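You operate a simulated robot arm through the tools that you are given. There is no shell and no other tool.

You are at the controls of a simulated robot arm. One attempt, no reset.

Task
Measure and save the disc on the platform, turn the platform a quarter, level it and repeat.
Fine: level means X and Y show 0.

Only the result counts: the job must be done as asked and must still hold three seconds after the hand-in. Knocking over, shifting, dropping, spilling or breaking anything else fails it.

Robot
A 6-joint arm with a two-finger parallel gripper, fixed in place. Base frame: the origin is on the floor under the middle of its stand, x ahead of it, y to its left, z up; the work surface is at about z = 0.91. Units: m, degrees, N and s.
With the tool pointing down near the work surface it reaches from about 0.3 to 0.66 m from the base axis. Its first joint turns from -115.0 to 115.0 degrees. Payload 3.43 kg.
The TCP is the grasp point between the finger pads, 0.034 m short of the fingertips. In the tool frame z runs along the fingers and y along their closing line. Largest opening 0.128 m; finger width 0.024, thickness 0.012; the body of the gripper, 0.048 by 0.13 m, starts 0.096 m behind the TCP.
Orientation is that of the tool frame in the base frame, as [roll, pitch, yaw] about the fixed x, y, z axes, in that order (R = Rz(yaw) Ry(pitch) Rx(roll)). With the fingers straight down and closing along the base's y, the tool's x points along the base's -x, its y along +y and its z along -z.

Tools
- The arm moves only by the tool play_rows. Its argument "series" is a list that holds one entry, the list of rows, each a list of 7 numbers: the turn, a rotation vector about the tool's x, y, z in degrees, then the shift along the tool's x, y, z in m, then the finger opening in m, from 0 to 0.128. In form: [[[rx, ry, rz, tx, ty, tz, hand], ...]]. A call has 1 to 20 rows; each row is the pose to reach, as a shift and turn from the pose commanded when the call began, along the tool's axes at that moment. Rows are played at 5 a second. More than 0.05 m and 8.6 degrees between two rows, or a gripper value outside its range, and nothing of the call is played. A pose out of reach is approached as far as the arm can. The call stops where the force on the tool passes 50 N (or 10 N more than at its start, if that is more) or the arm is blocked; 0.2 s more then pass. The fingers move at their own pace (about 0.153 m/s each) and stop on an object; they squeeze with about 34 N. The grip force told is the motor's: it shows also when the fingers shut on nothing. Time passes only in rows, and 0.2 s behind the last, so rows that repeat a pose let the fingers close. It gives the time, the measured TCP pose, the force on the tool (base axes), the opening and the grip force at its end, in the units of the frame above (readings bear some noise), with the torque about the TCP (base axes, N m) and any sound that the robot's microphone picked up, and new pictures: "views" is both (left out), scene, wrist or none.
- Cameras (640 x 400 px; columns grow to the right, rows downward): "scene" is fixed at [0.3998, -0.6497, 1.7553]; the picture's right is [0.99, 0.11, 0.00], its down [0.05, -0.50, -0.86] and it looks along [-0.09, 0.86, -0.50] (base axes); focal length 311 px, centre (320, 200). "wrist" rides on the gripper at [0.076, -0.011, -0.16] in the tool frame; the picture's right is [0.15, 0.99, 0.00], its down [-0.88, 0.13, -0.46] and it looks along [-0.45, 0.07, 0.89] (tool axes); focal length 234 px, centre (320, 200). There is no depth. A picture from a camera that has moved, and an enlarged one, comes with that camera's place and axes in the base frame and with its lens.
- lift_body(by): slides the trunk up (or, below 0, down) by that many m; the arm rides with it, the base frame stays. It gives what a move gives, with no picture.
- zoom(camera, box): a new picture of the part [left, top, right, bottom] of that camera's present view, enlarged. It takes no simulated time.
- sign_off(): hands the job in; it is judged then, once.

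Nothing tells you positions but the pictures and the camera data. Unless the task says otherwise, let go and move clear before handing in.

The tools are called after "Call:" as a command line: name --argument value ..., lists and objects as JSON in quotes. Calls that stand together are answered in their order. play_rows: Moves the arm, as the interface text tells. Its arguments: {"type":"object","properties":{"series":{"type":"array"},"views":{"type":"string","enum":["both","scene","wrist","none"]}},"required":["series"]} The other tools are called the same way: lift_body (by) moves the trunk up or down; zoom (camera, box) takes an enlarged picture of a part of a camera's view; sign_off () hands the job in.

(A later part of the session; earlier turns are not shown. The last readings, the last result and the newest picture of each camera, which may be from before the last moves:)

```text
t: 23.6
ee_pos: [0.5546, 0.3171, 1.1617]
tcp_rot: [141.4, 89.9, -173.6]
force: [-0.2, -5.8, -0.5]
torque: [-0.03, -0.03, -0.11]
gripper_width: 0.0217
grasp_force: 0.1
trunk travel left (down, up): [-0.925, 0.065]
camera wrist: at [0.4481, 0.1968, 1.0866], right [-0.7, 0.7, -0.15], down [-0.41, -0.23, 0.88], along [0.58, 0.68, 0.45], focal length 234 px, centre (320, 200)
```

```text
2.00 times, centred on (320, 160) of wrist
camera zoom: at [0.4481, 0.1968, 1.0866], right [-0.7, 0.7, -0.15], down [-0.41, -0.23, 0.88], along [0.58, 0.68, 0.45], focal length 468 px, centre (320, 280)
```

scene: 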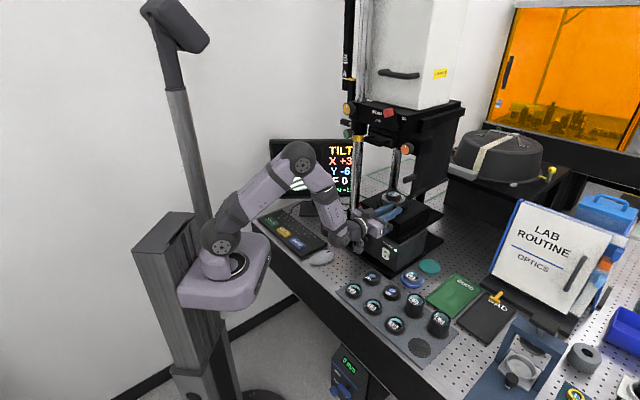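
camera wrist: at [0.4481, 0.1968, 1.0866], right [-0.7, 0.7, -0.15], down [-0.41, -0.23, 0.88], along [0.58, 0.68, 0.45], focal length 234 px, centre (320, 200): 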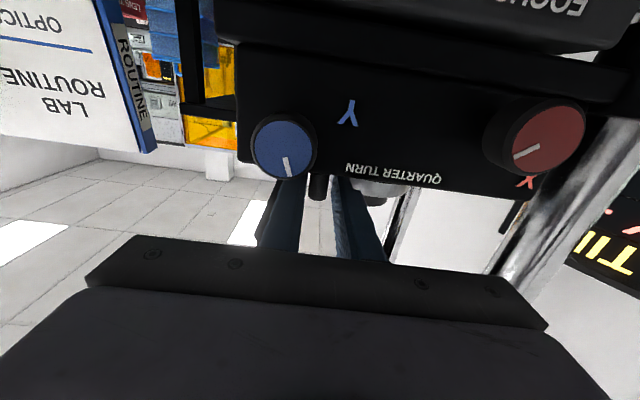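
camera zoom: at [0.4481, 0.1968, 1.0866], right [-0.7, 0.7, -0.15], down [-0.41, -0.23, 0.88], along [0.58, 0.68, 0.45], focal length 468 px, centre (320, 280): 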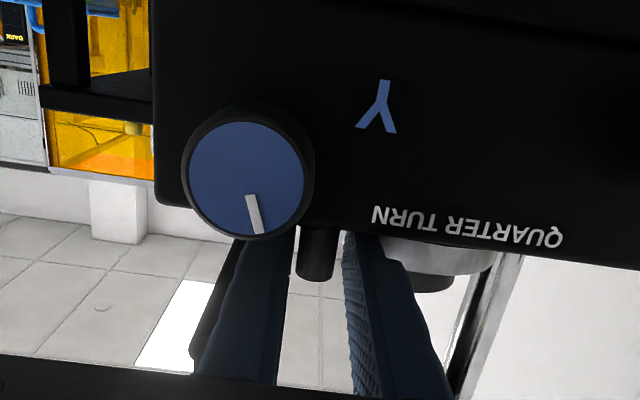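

The peg is now close to 88–90 degrees and seems to have moved ahead of the pushing finger, as if it snapped into a detent. A small 6 N side force suggests a fingertip is touching the ring, so I'll back off slightly, open and look.

Call:
play_rows --series '[[[0, 0, 0, 0, 0, -0.003, 0.024], [0, 0, 0, 0, 0, -0.005, 0.028], [0, 0, 0, 0, 0, -0.006, 0.034], [0, 0, 0, 0, 0, -0.006, 0.034]]]'

Call:
zoom --camera "scene" --box '[340, 175, 420, 225]'

Call:
zoom --camera "wrist" --box '[220, 60, 420, 260]'

Call:
zoom --camera "scene" --box '[265, 130, 365, 210]'

```text
t: 24.6
ee_pos: [0.5519, 0.3148, 1.162]
tcp_rot: [-22.6, 89.9, 22.5]
force: [0.1, 0.6, 1.3]
torque: [0.07, -0.01, 0.03]
gripper_width: 0.0342
grasp_force: 0.0
trunk travel left (down, up): [-0.925, 0.065]
camera wrist: at [0.4445, 0.1938, 1.0862], right [-0.7, 0.7, -0.15], down [-0.41, -0.23, 0.88], along [0.58, 0.68, 0.45], focal length 234 px, centre (320, 200)
```

scene: 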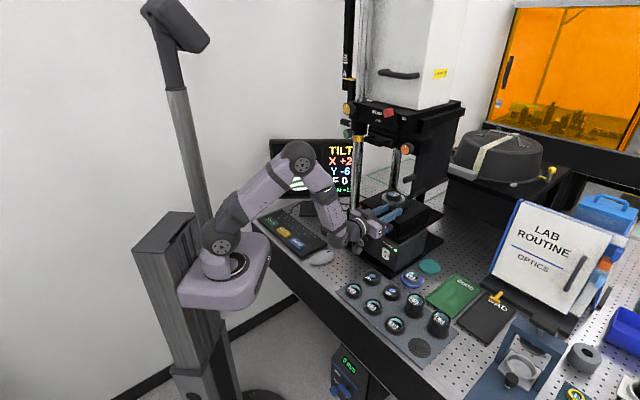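
wrist: 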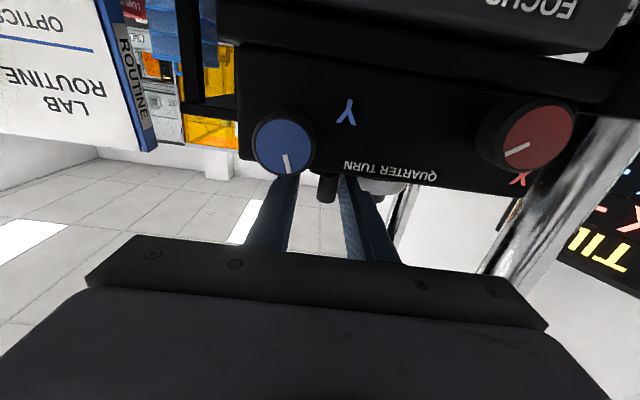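

```text
8.00 times, centred on (380, 200) of scene
camera zoom: at [0.3998, -0.6497, 1.7553], right [0.99, 0.11, 0.0], down [0.05, -0.5, -0.86], along [-0.09, 0.86, -0.5], focal length 2488 px, centre (-160, 200)
```

zoom: 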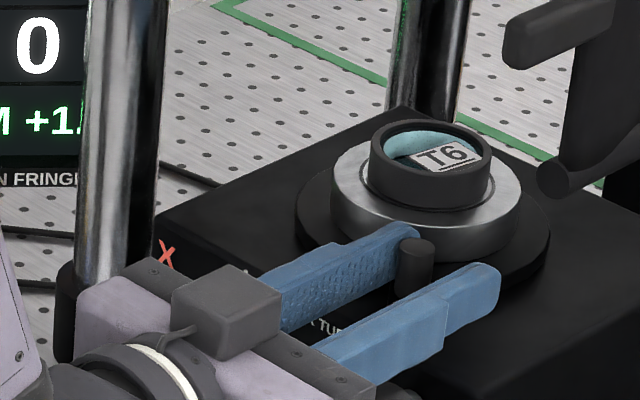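

```text
2.00 times, centred on (320, 160) of wrist
camera zoom: at [0.4445, 0.1938, 1.0862], right [-0.7, 0.7, -0.15], down [-0.41, -0.23, 0.88], along [0.58, 0.68, 0.45], focal length 468 px, centre (320, 280)
```

zoom: 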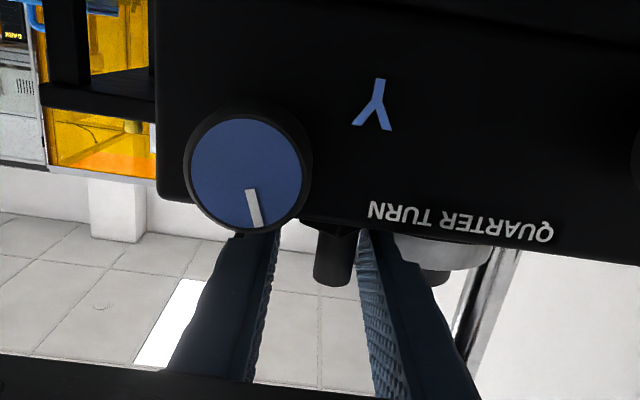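

```text
5.00 times, centred on (315, 170) of scene
camera zoom: at [0.3998, -0.6497, 1.7553], right [0.99, 0.11, 0.0], down [0.05, -0.5, -0.86], along [-0.09, 0.86, -0.5], focal length 1555 px, centre (345, 350)
```

zoom: 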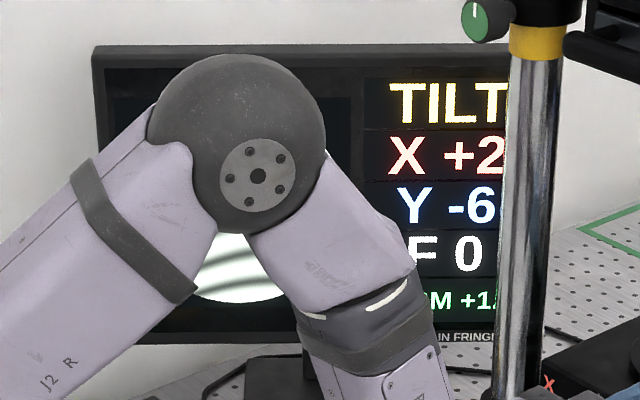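

The peg has come back a little, to about 80 degrees, when I retreated and opened. I'll wait a moment to see whether it moves on its own.

Call:
play_rows --series '[[[0, 0, 0, 0, 0, 0, 0.034], [0, 0, 0, 0, 0, 0, 0.034], [0, 0, 0, 0, 0, 0, 0.034], [0, 0, 0, 0, 0, 0, 0.034]]]' --views "none"

Call:
zoom --camera "scene" --box '[340, 175, 420, 225]'

Call:
zoom --camera "wrist" --box '[220, 60, 420, 260]'

```text
t: 25.6
ee_pos: [0.5515, 0.3138, 1.1616]
tcp_rot: [-21.8, 89.9, 23.3]
force: [1.0, 1.3, 2.4]
torque: [0.06, 0.0, 0.0]
gripper_width: 0.0341
grasp_force: 0.2
trunk travel left (down, up): [-0.925, 0.065]
```

```text
8.00 times, centred on (380, 200) of scene
camera zoom: at [0.3998, -0.6497, 1.7553], right [0.99, 0.11, 0.0], down [0.05, -0.5, -0.86], along [-0.09, 0.86, -0.5], focal length 2488 px, centre (-160, 200)
```

zoom: 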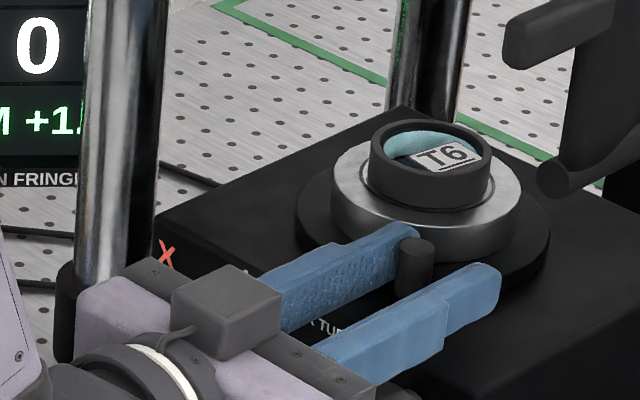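

```text
2.00 times, centred on (320, 160) of wrist
camera zoom: at [0.4445, 0.1938, 1.0862], right [-0.7, 0.7, -0.15], down [-0.41, -0.23, 0.88], along [0.58, 0.68, 0.45], focal length 468 px, centre (320, 280)
```

zoom: 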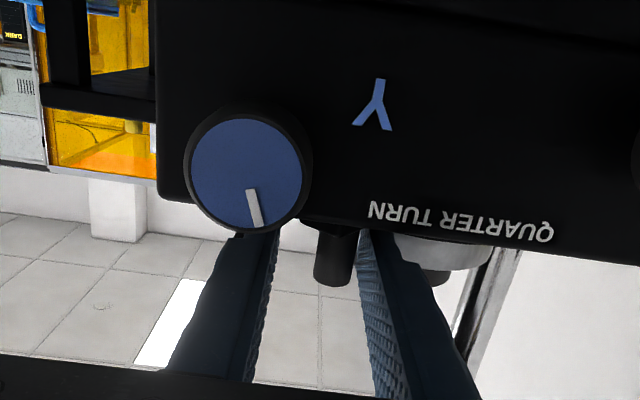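

The finger undersides appear to be rubbing the arm beneath the peg, which would explain the drag. I'll raise the tool 4 mm, close the fingers a little and push on gently.

Call:
play_rows --series '[[[0, 0, 0, -0.002, 0, 0, 0.034], [0, 0, 0, -0.004, 0, 0, 0.034], [0, 0, 0, -0.004, 0, 0, 0.028], [0, 0, 0, -0.004, 0, 0, 0.024], [0, 0, 0, -0.004, -0.001, 0.001, 0.024], [0, 0, 0, -0.004, -0.002, 0.002, 0.024], [0, 0, 0, -0.004, -0.002, 0.002, 0.024]]]' --views "none"

Call:
zoom --camera "scene" --box '[340, 175, 420, 225]'

Call:
zoom --camera "wrist" --box '[220, 60, 420, 260]'

Call:
zoom --camera "scene" --box '[265, 130, 365, 210]'

```text
t: 27.2
ee_pos: [0.5536, 0.3144, 1.1665]
tcp_rot: [171.5, 89.9, -143.4]
force: [0.4, -0.6, -0.4]
torque: [0.0, 0.01, -0.01]
gripper_width: 0.024
grasp_force: 0.1
trunk travel left (down, up): [-0.925, 0.065]
```

```text
8.00 times, centred on (380, 200) of scene
camera zoom: at [0.3998, -0.6497, 1.7553], right [0.99, 0.11, 0.0], down [0.05, -0.5, -0.86], along [-0.09, 0.86, -0.5], focal length 2488 px, centre (-160, 200)
```

zoom: 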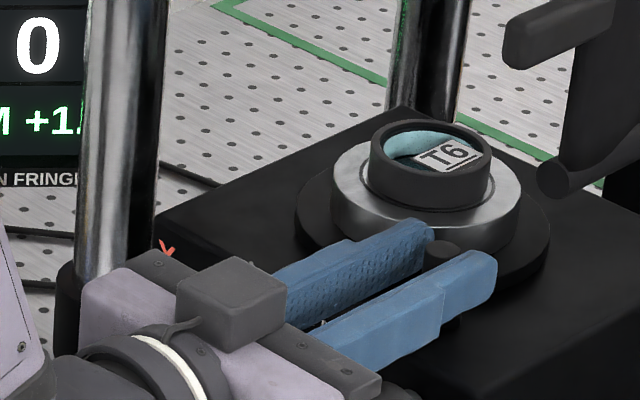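

```text
2.00 times, centred on (320, 160) of wrist
camera zoom: at [0.4463, 0.1941, 1.0903], right [-0.7, 0.7, -0.15], down [-0.41, -0.23, 0.88], along [0.58, 0.68, 0.45], focal length 468 px, centre (320, 280)
```

zoom: 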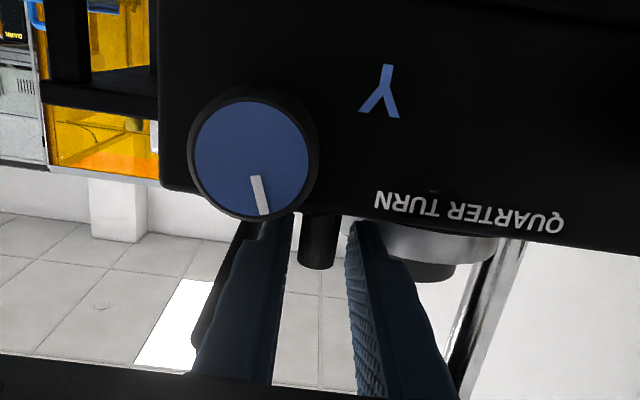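

```text
5.00 times, centred on (315, 170) of scene
camera zoom: at [0.3998, -0.6497, 1.7553], right [0.99, 0.11, 0.0], down [0.05, -0.5, -0.86], along [-0.09, 0.86, -0.5], focal length 1555 px, centre (345, 350)
```

zoom: 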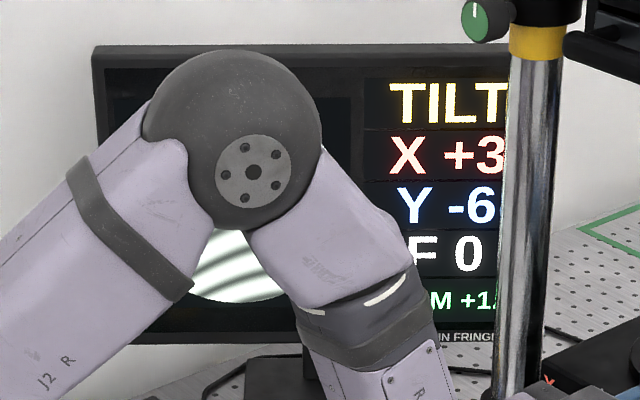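

The peg has now settled by itself to almost exactly 90 degrees (about 269.8° against 180.0° at the start), with a gap to both fingers and no force. I'll back straight out and check that it stays.

Call:
play_rows --series '[[[0, 0, 0, 0, 0, 0, 0.03], [0, 0, 0, 0, 0, -0.005, 0.03], [0, 0, 0, 0, 0, -0.015, 0.03], [0, 0, 0, 0, 0, -0.03, 0.03], [0, 0, 0, 0, 0, -0.05, 0.03], [0, 0, 0, 0, 0, -0.07, 0.03], [0, 0, 0, 0, 0, -0.07, 0.03]]]'

Call:
zoom --camera "scene" --box '[340, 175, 420, 225]'

Call:
zoom --camera "wrist" --box '[220, 20, 440, 200]'

Call:
zoom --camera "scene" --box '[265, 130, 365, 210]'

```text
t: 28.8
ee_pos: [0.5028, 0.2643, 1.1636]
tcp_rot: [76.6, 90.0, 121.6]
force: [0.2, -0.2, -0.2]
torque: [0.0, 0.0, -0.03]
gripper_width: 0.0303
grasp_force: 0.1
trunk travel left (down, up): [-0.925, 0.065]
camera wrist: at [0.3967, 0.1444, 1.0876], right [-0.7, 0.7, -0.15], down [-0.41, -0.23, 0.88], along [0.58, 0.68, 0.45], focal length 234 px, centre (320, 200)
```

scene: 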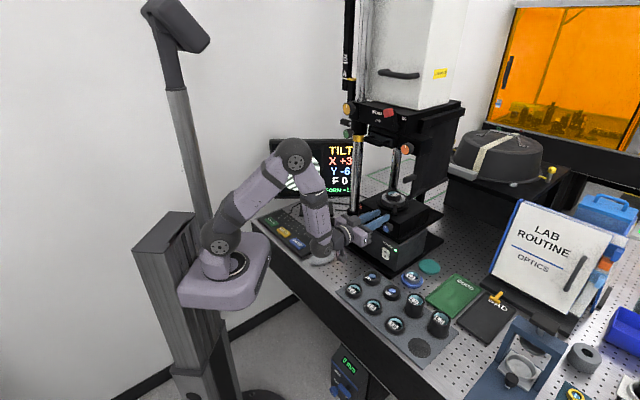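
wrist: 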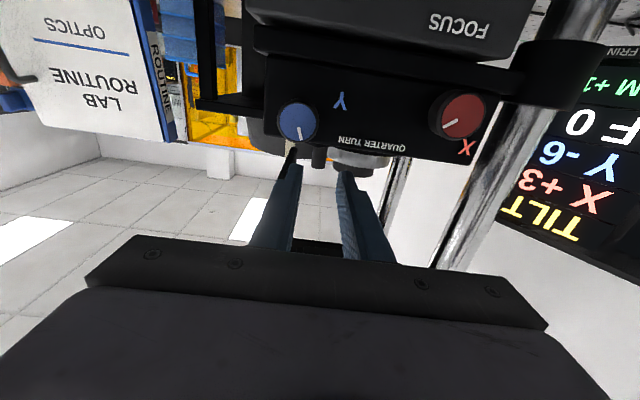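

```text
8.00 times, centred on (380, 200) of scene
camera zoom: at [0.3998, -0.6497, 1.7553], right [0.99, 0.11, 0.0], down [0.05, -0.5, -0.86], along [-0.09, 0.86, -0.5], focal length 2488 px, centre (-160, 200)
```

zoom: 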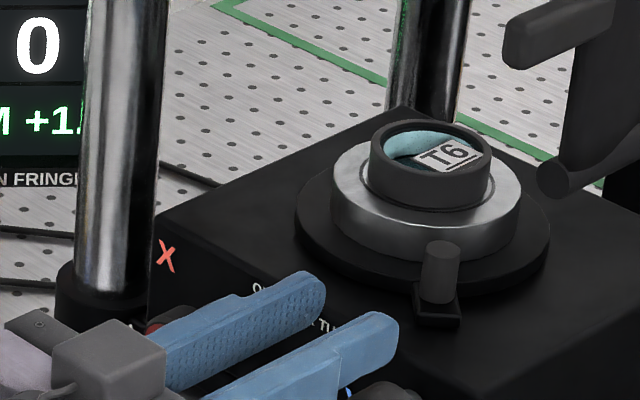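

```text
2.22 times, centred on (330, 110) of wrist
camera zoom: at [0.3967, 0.1444, 1.0876], right [-0.7, 0.7, -0.15], down [-0.41, -0.23, 0.88], along [0.58, 0.68, 0.45], focal length 520 px, centre (298, 400)
```

zoom: 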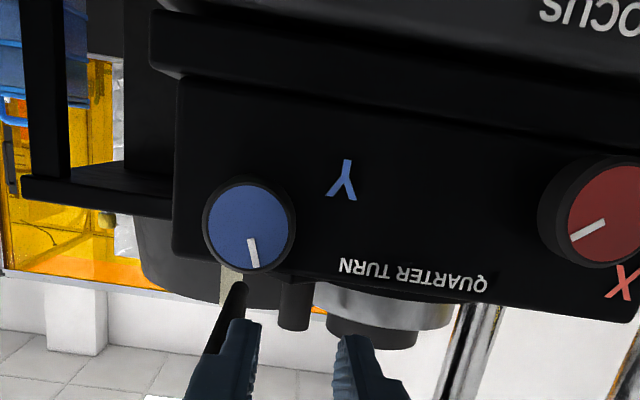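

```text
5.00 times, centred on (315, 170) of scene
camera zoom: at [0.3998, -0.6497, 1.7553], right [0.99, 0.11, 0.0], down [0.05, -0.5, -0.86], along [-0.09, 0.86, -0.5], focal length 1555 px, centre (345, 350)
```

zoom: 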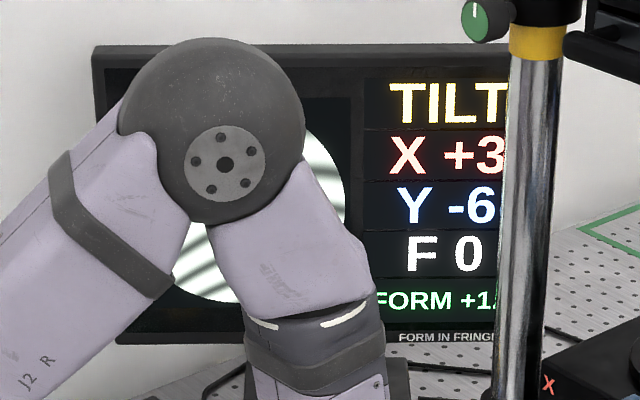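

The platform is in its new quarter position, and the screen holds X +3, Y −6, F 0. Next I'll level it, starting with the red X knob, whose face I place at (0.452, 0.356, 1.095). I'll back off, shift left, lower and open the fingers in front of it.

Call:
play_rows --series '[[[0, 0, 0, 0, 0, -0.025, 0.03], [0, 0, 0, 0, 0.02, -0.0365, 0.04], [0, 0, 0, 0, 0.06, -0.0365, 0.06], [0, 0, 0, 0.02, 0.09, -0.0365, 0.07], [0, 0, 0, 0.05, 0.1014, -0.0365, 0.07], [0, 0, 0, 0.0686, 0.1014, -0.0365, 0.07], [0, 0, 0, 0.0686, 0.1014, -0.0365, 0.07]]]'

Call:
zoom --camera "wrist" --box '[220, 20, 440, 200]'

Call:
zoom --camera "scene" --box '[325, 180, 405, 240]'

```text
t: 30.4
ee_pos: [0.4065, 0.3076, 1.097]
tcp_rot: [144.1, 89.9, -170.9]
force: [0.4, 0.1, 0.3]
torque: [0.02, -0.01, 0.02]
gripper_width: 0.0699
grasp_force: 0.0
trunk travel left (down, up): [-0.925, 0.065]
camera wrist: at [0.3, 0.1876, 1.0209], right [-0.7, 0.7, -0.15], down [-0.41, -0.23, 0.88], along [0.58, 0.68, 0.45], focal length 234 px, centre (320, 200)
```

scene: 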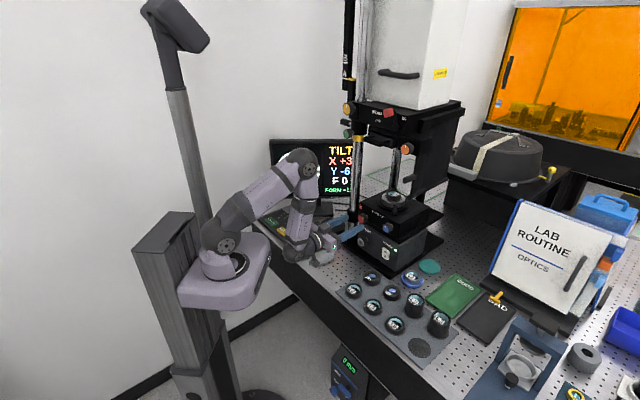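
wrist: 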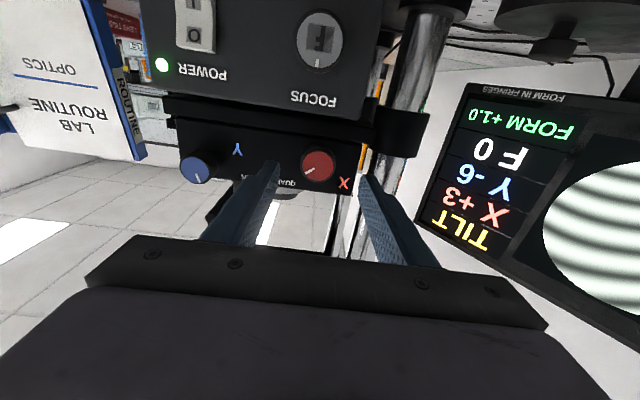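

```text
2.22 times, centred on (330, 110) of wrist
camera zoom: at [0.3, 0.1876, 1.0209], right [-0.7, 0.7, -0.15], down [-0.41, -0.23, 0.88], along [0.58, 0.68, 0.45], focal length 520 px, centre (298, 400)
```

zoom: 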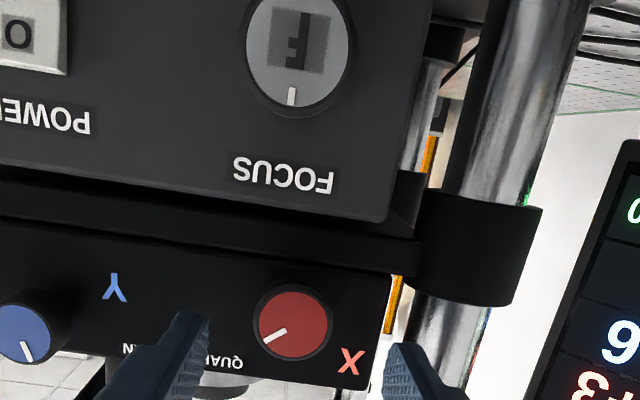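

```text
6.67 times, centred on (365, 210) of scene
camera zoom: at [0.3998, -0.6497, 1.7553], right [0.99, 0.11, 0.0], down [0.05, -0.5, -0.86], along [-0.09, 0.86, -0.5], focal length 2073 px, centre (20, 133)
```

zoom: 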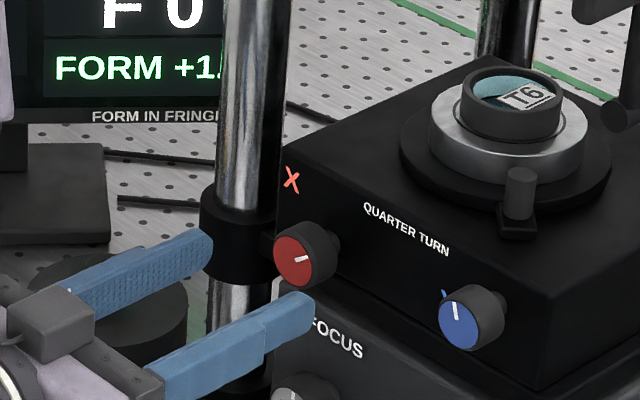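

The wrist view shows the whole screen: TILT, X +3, Y −6, F 0, FORM +1.0, and the red knob is well aligned with the tool axis. I'll advance so the finger pads straddle the red knob and then close.

Call:
play_rows --series '[[[0, 0, 0, -0.001, -0.001, 0, 0.056], [0, 0, 0, -0.001, -0.001, 0.015, 0.056], [0, 0, 0, -0.001, -0.001, 0.03, 0.056], [0, 0, 0, -0.001, -0.001, 0.04, 0.056], [0, 0, 0, -0.001, -0.001, 0.047, 0.056], [0, 0, 0, -0.001, -0.001, 0.047, 0.056]]]'

Call:
zoom --camera "wrist" --box '[220, 20, 440, 200]'

Call:
zoom --camera "scene" --box '[325, 180, 405, 240]'

```text
t: 31.8
ee_pos: [0.4413, 0.3466, 1.0987]
tcp_rot: [176.7, 89.9, -138.3]
force: [0.3, -0.2, -0.2]
torque: [0.01, -0.01, 0.0]
gripper_width: 0.0562
grasp_force: 0.0
trunk travel left (down, up): [-0.925, 0.065]
camera wrist: at [0.3336, 0.2252, 1.0221], right [-0.7, 0.7, -0.15], down [-0.41, -0.23, 0.88], along [0.58, 0.68, 0.45], focal length 234 px, centre (320, 200)
```

scene: 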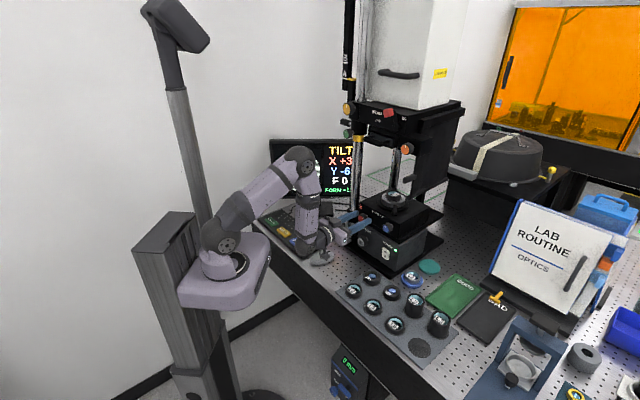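
wrist: 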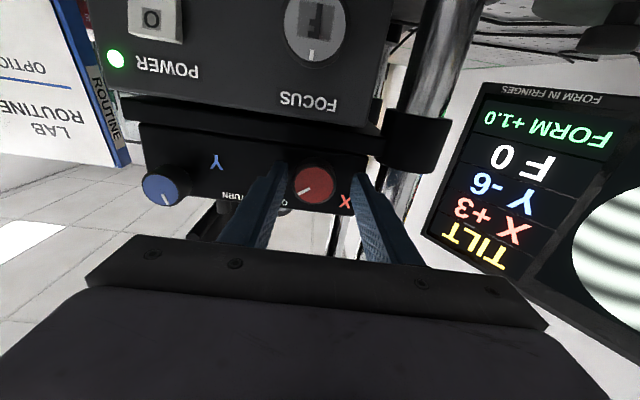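

```text
2.22 times, centred on (330, 110) of wrist
camera zoom: at [0.3336, 0.2252, 1.0221], right [-0.7, 0.7, -0.15], down [-0.41, -0.23, 0.88], along [0.58, 0.68, 0.45], focal length 520 px, centre (298, 400)
```

zoom: 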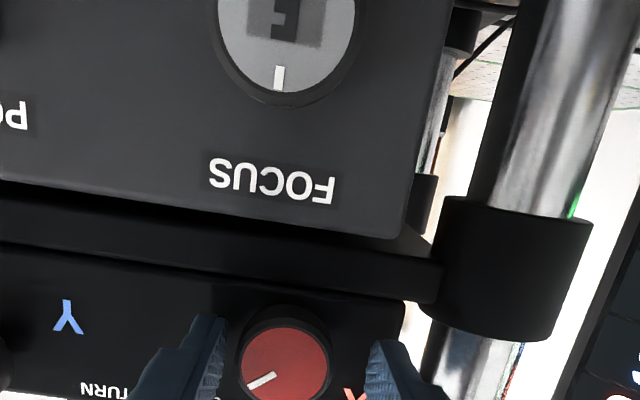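

```text
6.67 times, centred on (365, 210) of scene
camera zoom: at [0.3998, -0.6497, 1.7553], right [0.99, 0.11, 0.0], down [0.05, -0.5, -0.86], along [-0.09, 0.86, -0.5], focal length 2073 px, centre (20, 133)
```

zoom: 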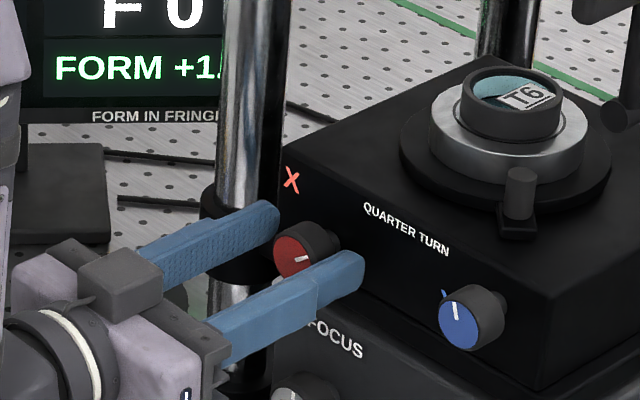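

The knob is between the fingers but about 4 mm to the right of the tool axis. I'll centre on it and close the fingers gently onto it.

Call:
play_rows --series '[[[0, 0, 0, 0.0005, -0.004, 0, 0.056], [0, 0, 0, 0.0005, -0.004, 0, 0.045], [0, 0, 0, 0.0005, -0.004, 0, 0.04], [0, 0, 0, 0.0005, -0.004, 0, 0.03], [0, 0, 0, 0.0005, -0.004, 0, 0.03]]]'

Call:
zoom --camera "wrist" --box '[220, 60, 440, 240]'

```text
t: 33.0
ee_pos: [0.4437, 0.3421, 1.0975]
tcp_rot: [-13.8, 90.0, 31.3]
force: [0.8, -0.5, 0.3]
torque: [0.03, 0.01, -0.12]
gripper_width: 0.0354
grasp_force: 45.1
trunk travel left (down, up): [-0.925, 0.065]
camera wrist: at [0.3373, 0.2217, 1.0214], right [-0.7, 0.7, -0.15], down [-0.41, -0.23, 0.88], along [0.58, 0.68, 0.45], focal length 234 px, centre (320, 200)
```

scene: 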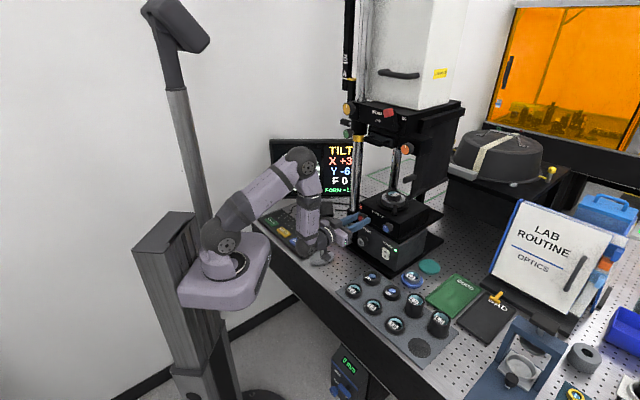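
wrist: 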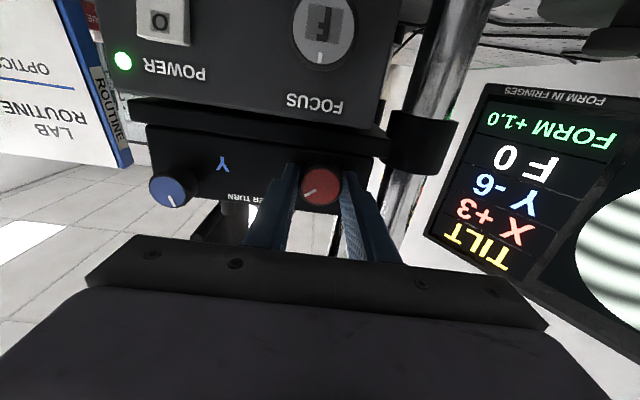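

```text
2.22 times, centred on (330, 150) of wrist
camera zoom: at [0.3373, 0.2217, 1.0214], right [-0.7, 0.7, -0.15], down [-0.41, -0.23, 0.88], along [0.58, 0.68, 0.45], focal length 520 px, centre (298, 311)
```

zoom: 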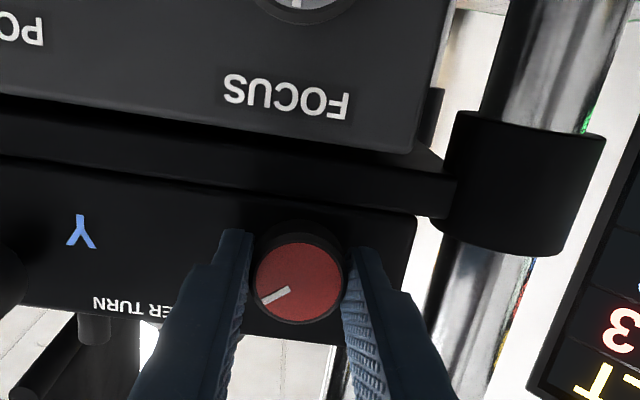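

The red knob is gripped (width 0.0354). I'll turn it by 10 degrees and see how X changes.

Call:
play_rows --series '[[[0, 0, 5, 0, 0, 0, 0.03], [0, 0, 10, 0, 0, 0, 0.03], [0, 0, 10, 0, 0, 0, 0.03]]]'

Call:
zoom --camera "wrist" --box '[400, 60, 640, 290]'

Call:
zoom --camera "scene" --box '[265, 130, 365, 210]'

```text
t: 33.8
ee_pos: [0.4448, 0.3423, 1.0974]
tcp_rot: [90.3, 80.0, 135.3]
force: [4.5, 3.7, -3.8]
torque: [0.33, -0.34, -0.11]
gripper_width: 0.0353
grasp_force: 44.8
trunk travel left (down, up): [-0.925, 0.065]
camera wrist: at [0.3279, 0.231, 1.0208], right [-0.71, 0.71, 0.03], down [-0.3, -0.34, 0.89], along [0.64, 0.62, 0.45], focal length 234 px, centre (320, 200)
```

scene: 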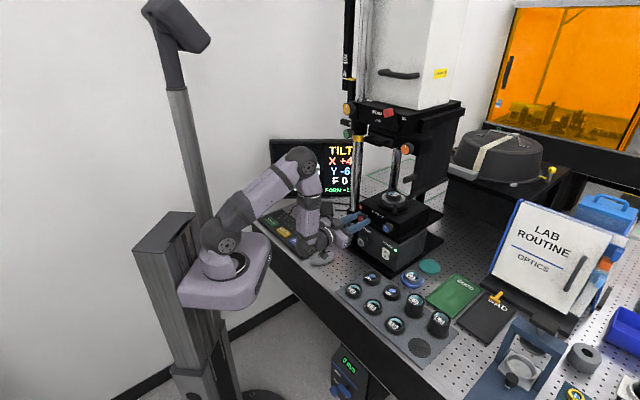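
wrist: 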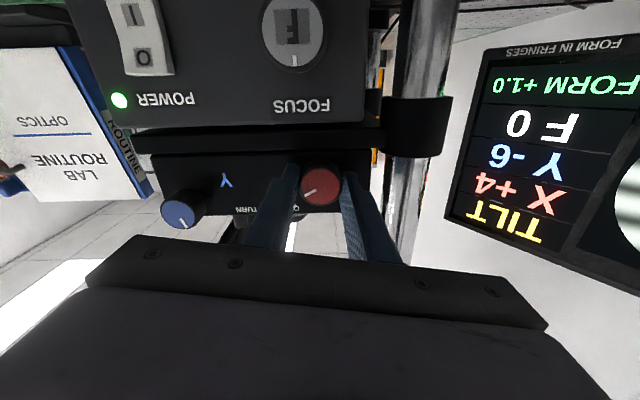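

```text
1.74 times, centred on (520, 175) of wrist
camera zoom: at [0.3279, 0.231, 1.0208], right [-0.71, 0.71, 0.03], down [-0.3, -0.34, 0.89], along [0.64, 0.62, 0.45], focal length 407 px, centre (-28, 244)
```

zoom: 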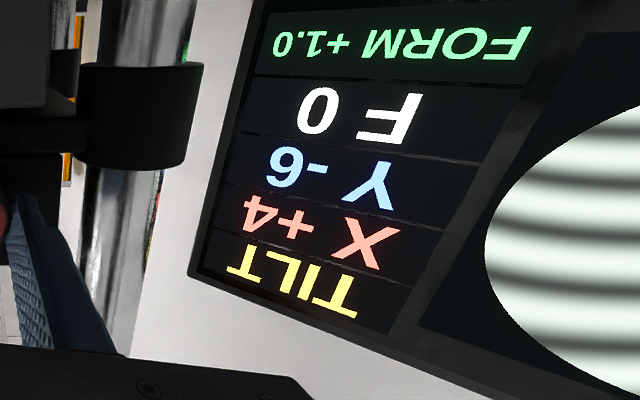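

```text
5.00 times, centred on (315, 170) of scene
camera zoom: at [0.3998, -0.6497, 1.7553], right [0.99, 0.11, 0.0], down [0.05, -0.5, -0.86], along [-0.09, 0.86, -0.5], focal length 1555 px, centre (345, 350)
```

zoom: 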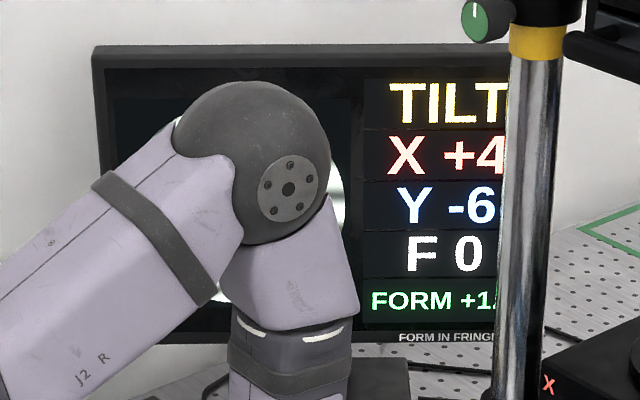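

Turning +10° raised X to +4, so I need the other direction. I'll turn back about 30 degrees from here and read again.

Call:
play_rows --series '[[[0, 0, -6, 0, 0, 0, 0.03], [0, 0, -12, 0, 0, 0, 0.03], [0, 0, -18, 0, 0, 0, 0.03], [0, 0, -24, 0, 0, 0, 0.03], [0, 0, -30, 0, 0, 0, 0.03], [0, 0, -30, 0, 0, 0, 0.03]]]'

Call:
zoom --camera "scene" --box '[265, 130, 365, 210]'

```text
t: 35.2
ee_pos: [0.4428, 0.3426, 1.0978]
tcp_rot: [-90.6, 69.9, -45.4]
force: [7.0, 9.4, -5.0]
torque: [0.29, -0.36, 0.33]
gripper_width: 0.0353
grasp_force: 45.0
trunk travel left (down, up): [-0.925, 0.065]
camera wrist: at [0.3551, 0.2037, 1.0303], right [-0.62, 0.62, -0.48], down [-0.62, -0.02, 0.78], along [0.48, 0.78, 0.4], focal length 234 px, centre (320, 200)
```

scene: 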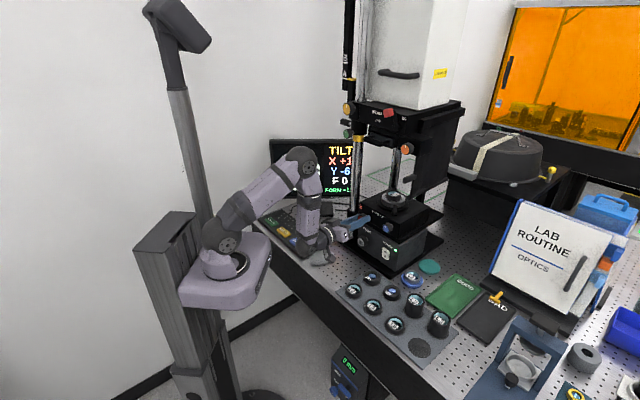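
wrist: 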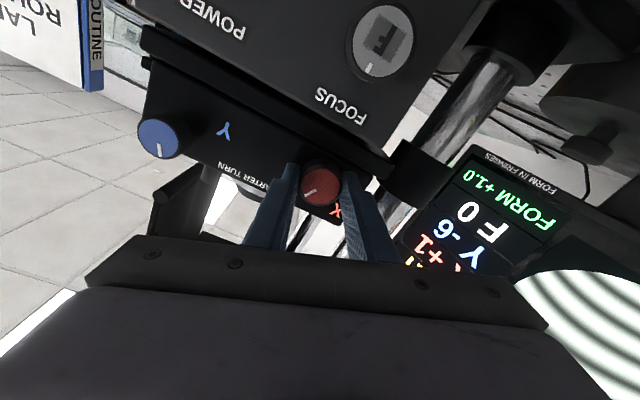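

```text
5.00 times, centred on (315, 170) of scene
camera zoom: at [0.3998, -0.6497, 1.7553], right [0.99, 0.11, 0.0], down [0.05, -0.5, -0.86], along [-0.09, 0.86, -0.5], focal length 1555 px, centre (345, 350)
```

zoom: 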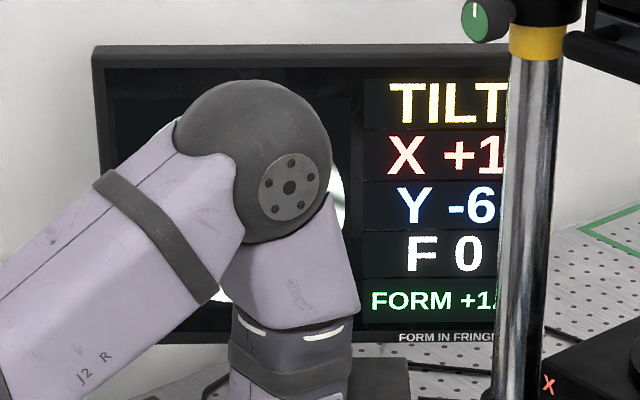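

X is now +1, so about 10 degrees per unit. I'll turn another 8 degrees.

Call:
play_rows --series '[[[0, 0, -4, 0, 0, 0, 0.03], [0, 0, -8, 0, 0, 0, 0.03], [0, 0, -8, 0, 0, 0, 0.03]]]'

Call:
zoom --camera "scene" --box '[265, 130, 365, 210]'

```text
t: 36.0
ee_pos: [0.444, 0.343, 1.0969]
tcp_rot: [-90.3, 61.9, -45.2]
force: [2.4, 9.3, -4.0]
torque: [-0.15, 0.12, -0.3]
gripper_width: 0.0349
grasp_force: 45.1
trunk travel left (down, up): [-0.925, 0.065]
camera wrist: at [0.3613, 0.1975, 1.0359], right [-0.57, 0.57, -0.59], down [-0.7, 0.05, 0.72], along [0.44, 0.82, 0.36], focal length 234 px, centre (320, 200)
```

scene: 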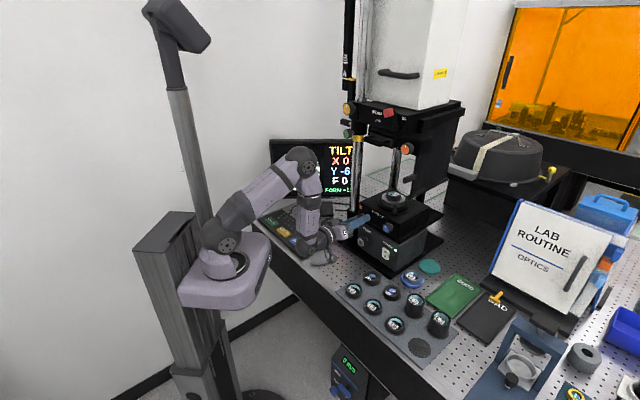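
wrist: 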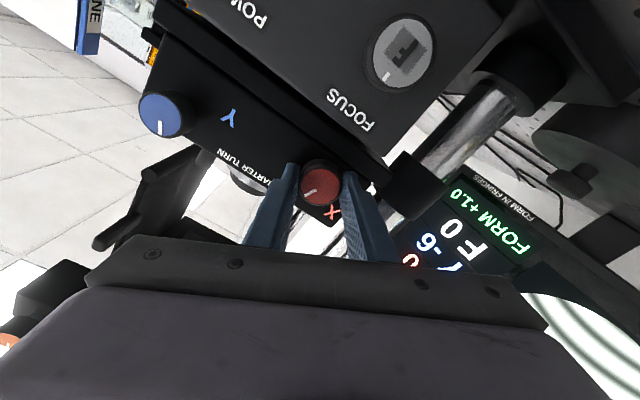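

```text
5.00 times, centred on (315, 170) of scene
camera zoom: at [0.3998, -0.6497, 1.7553], right [0.99, 0.11, 0.0], down [0.05, -0.5, -0.86], along [-0.09, 0.86, -0.5], focal length 1555 px, centre (345, 350)
```

zoom: 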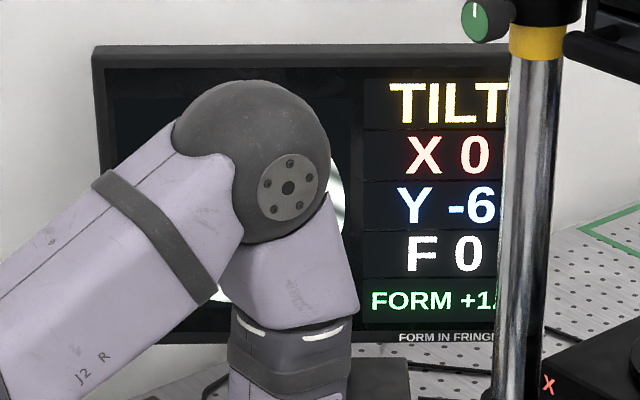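

X now shows 0. I'll release the knob gently and check that X stays at 0, then back away.

Call:
play_rows --series '[[[0, 0, 0, 0, 0, 0, 0.037], [0, 0, 0, 0, 0, 0, 0.042], [0, 0, 0, 0, 0, 0, 0.052], [0, 0, 0, 0, 0, -0.015, 0.052], [0, 0, 0, 0, 0, -0.035, 0.052], [0, 0, 0, 0, 0, -0.055, 0.052], [0, 0, 0, 0, 0, -0.055, 0.052]]]'

Call:
zoom --camera "scene" --box '[265, 130, 365, 210]'

Call:
zoom --camera "wrist" --box '[120, 40, 420, 240]'

```text
t: 37.6
ee_pos: [0.4043, 0.3035, 1.0977]
tcp_rot: [-90.1, 62.0, -45.1]
force: [0.4, 0.0, 0.4]
torque: [-0.03, -0.01, -0.04]
gripper_width: 0.0516
grasp_force: 0.0
trunk travel left (down, up): [-0.925, 0.065]
camera wrist: at [0.3218, 0.1583, 1.0352], right [-0.57, 0.57, -0.59], down [-0.7, 0.05, 0.72], along [0.44, 0.82, 0.37], focal length 234 px, centre (320, 200)
```

scene: 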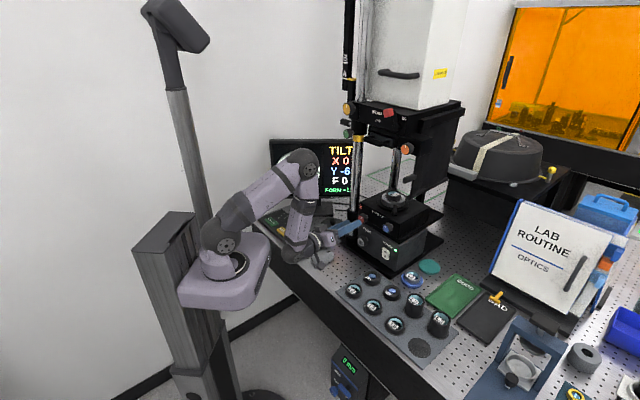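
wrist: 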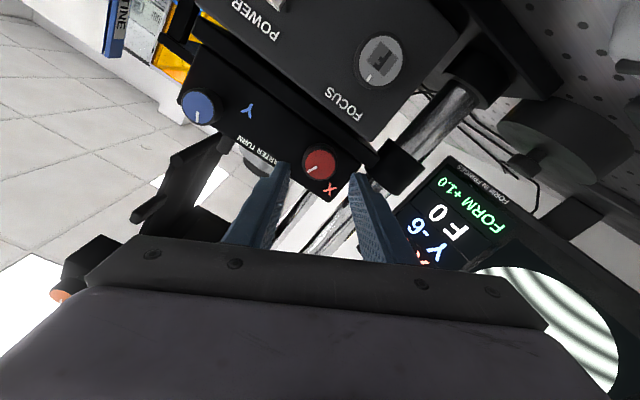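

```text
5.00 times, centred on (315, 170) of scene
camera zoom: at [0.3998, -0.6497, 1.7553], right [0.99, 0.11, 0.0], down [0.05, -0.5, -0.86], along [-0.09, 0.86, -0.5], focal length 1555 px, centre (345, 350)
```

zoom: 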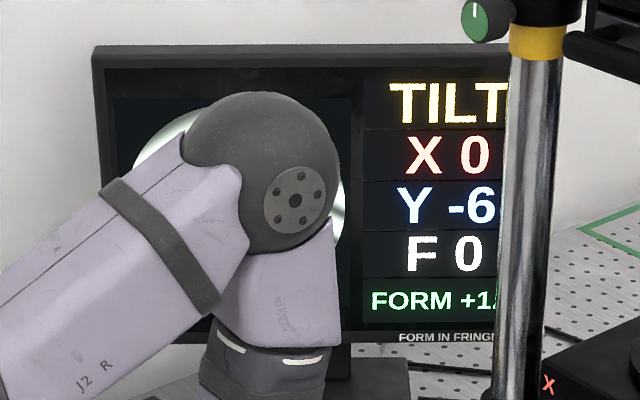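

```text
2.00 times, centred on (270, 140) of wrist
camera zoom: at [0.3218, 0.1583, 1.0352], right [-0.57, 0.57, -0.59], down [-0.7, 0.05, 0.72], along [0.44, 0.82, 0.37], focal length 468 px, centre (420, 320)
```

zoom: 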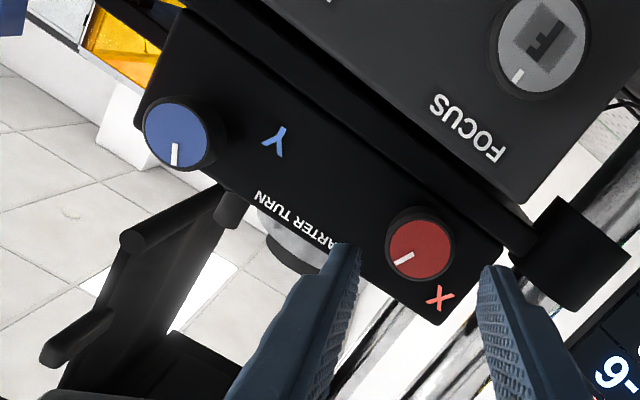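

X stays at 0 after release. Next is the blue Y knob, at about (0.536, 0.268, 1.118); I'll move in front of it keeping this roll so there's room to turn the other way.

Call:
play_rows --series '[[[0, 0, 0, 0.01, -0.03, 0.0, 0.056], [0, 0, 0, 0.02, -0.06, 0.001, 0.056], [0, 0, 0, 0.03, -0.09, 0.002, 0.056], [0, 0, 0, 0.0378, -0.1144, 0.0025, 0.056], [0, 0, 0, 0.0378, -0.1144, 0.0025, 0.056]]]'

Call:
zoom --camera "wrist" --box '[220, 60, 440, 240]'

Call:
zoom --camera "scene" --box '[325, 180, 425, 250]'

```text
t: 38.8
ee_pos: [0.4919, 0.2211, 1.1185]
tcp_rot: [-90.0, 61.9, -45.1]
force: [0.2, -0.3, 0.1]
torque: [0.0, 0.0, 0.01]
gripper_width: 0.056
grasp_force: 0.0
trunk travel left (down, up): [-0.925, 0.065]
camera wrist: at [0.409, 0.0759, 1.0572], right [-0.57, 0.57, -0.59], down [-0.7, 0.05, 0.72], along [0.44, 0.82, 0.37], focal length 234 px, centre (320, 200)
```

scene: 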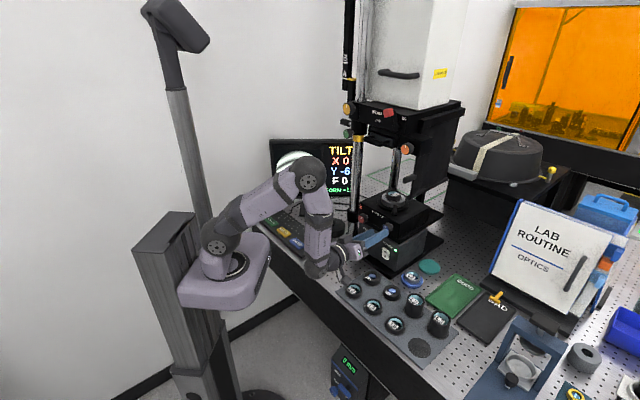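
wrist: 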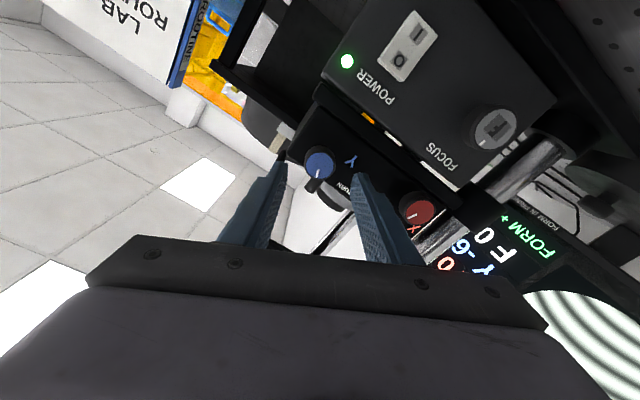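

```text
2.22 times, centred on (330, 150) of wrist
camera zoom: at [0.409, 0.0759, 1.0572], right [-0.57, 0.57, -0.59], down [-0.7, 0.05, 0.72], along [0.44, 0.82, 0.37], focal length 520 px, centre (298, 311)
```

zoom: 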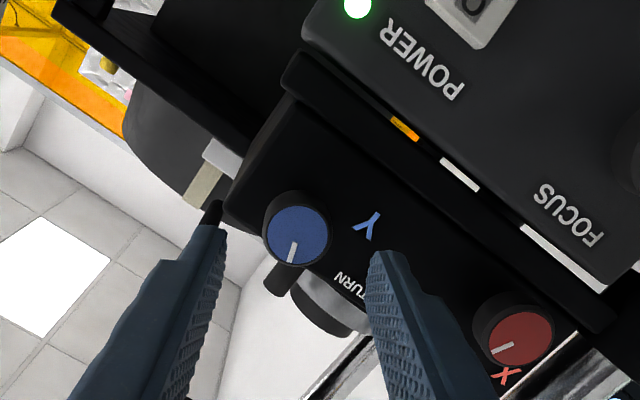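

```text
5.71 times, centred on (375, 215) of scene
camera zoom: at [0.3998, -0.6497, 1.7553], right [0.99, 0.11, 0.0], down [0.05, -0.5, -0.86], along [-0.09, 0.86, -0.5], focal length 1777 px, centre (6, 114)
```

zoom: 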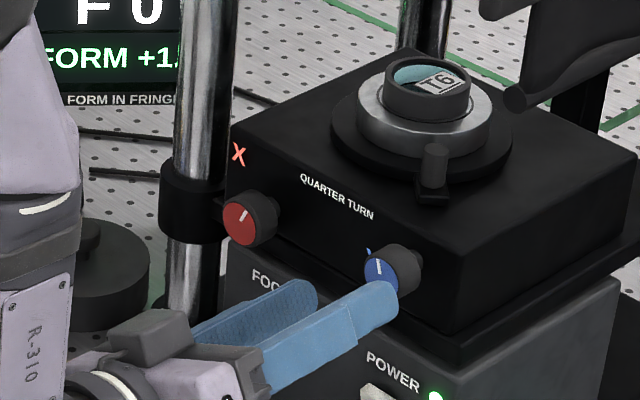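

The blue knob is well aligned with the tool axis. I'll advance most of the way and check the centring before gripping.

Call:
play_rows --series '[[[0, 0, 0, -0.001, 0, 0.012, 0.06], [0, 0, 0, -0.001, -0.001, 0.024, 0.06], [0, 0, 0, -0.001, -0.002, 0.036, 0.06], [0, 0, 0, -0.001, -0.002, 0.036, 0.06]]]'

Call:
zoom --camera "wrist" --box '[220, 80, 440, 260]'

Call:
zoom --camera "scene" --box '[345, 190, 425, 250]'

```text
t: 39.8
ee_pos: [0.5177, 0.2428, 1.1201]
tcp_rot: [-89.9, 62.0, -45.1]
force: [0.2, 0.4, 0.2]
torque: [0.01, -0.03, -0.02]
gripper_width: 0.06
grasp_force: 0.0
trunk travel left (down, up): [-0.925, 0.065]
camera wrist: at [0.4342, 0.0982, 1.0588], right [-0.57, 0.57, -0.59], down [-0.7, 0.05, 0.72], along [0.44, 0.82, 0.37], focal length 234 px, centre (320, 200)
```

scene: 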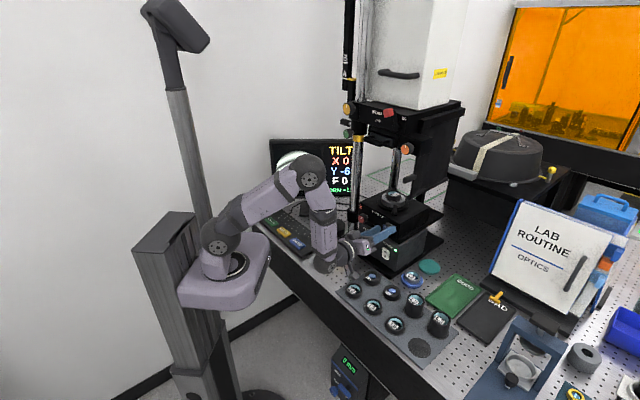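
wrist: 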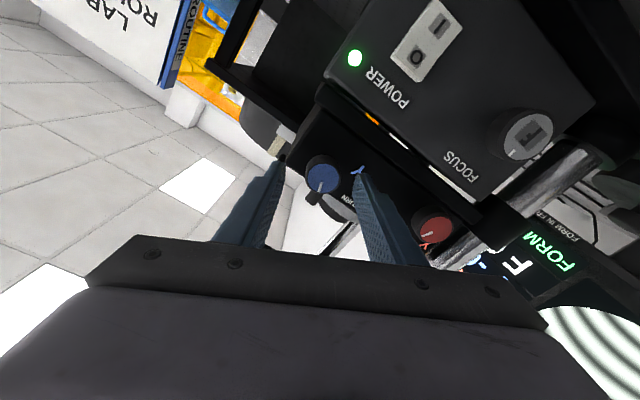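

```text
2.22 times, centred on (330, 170) of wrist
camera zoom: at [0.4342, 0.0982, 1.0588], right [-0.57, 0.57, -0.59], down [-0.7, 0.05, 0.72], along [0.44, 0.82, 0.37], focal length 520 px, centre (298, 267)
```

zoom: 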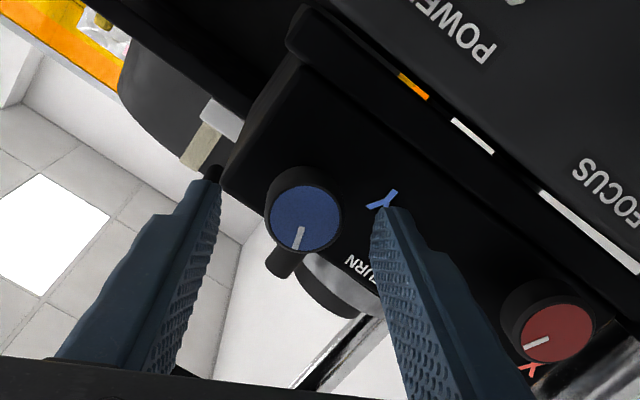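

```text
6.67 times, centred on (385, 220) of scene
camera zoom: at [0.3998, -0.6497, 1.7553], right [0.99, 0.11, 0.0], down [0.05, -0.5, -0.86], along [-0.09, 0.86, -0.5], focal length 2073 px, centre (-113, 67)
```

zoom: 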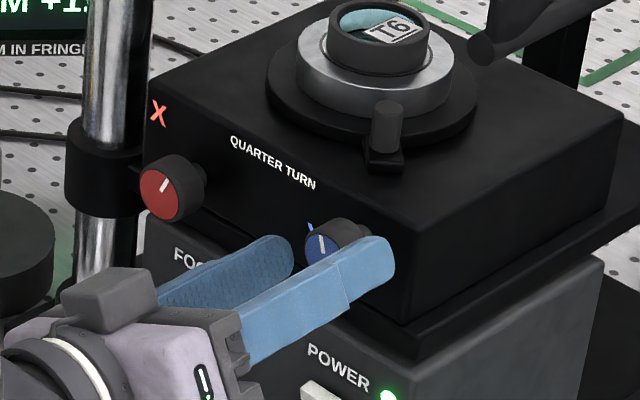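

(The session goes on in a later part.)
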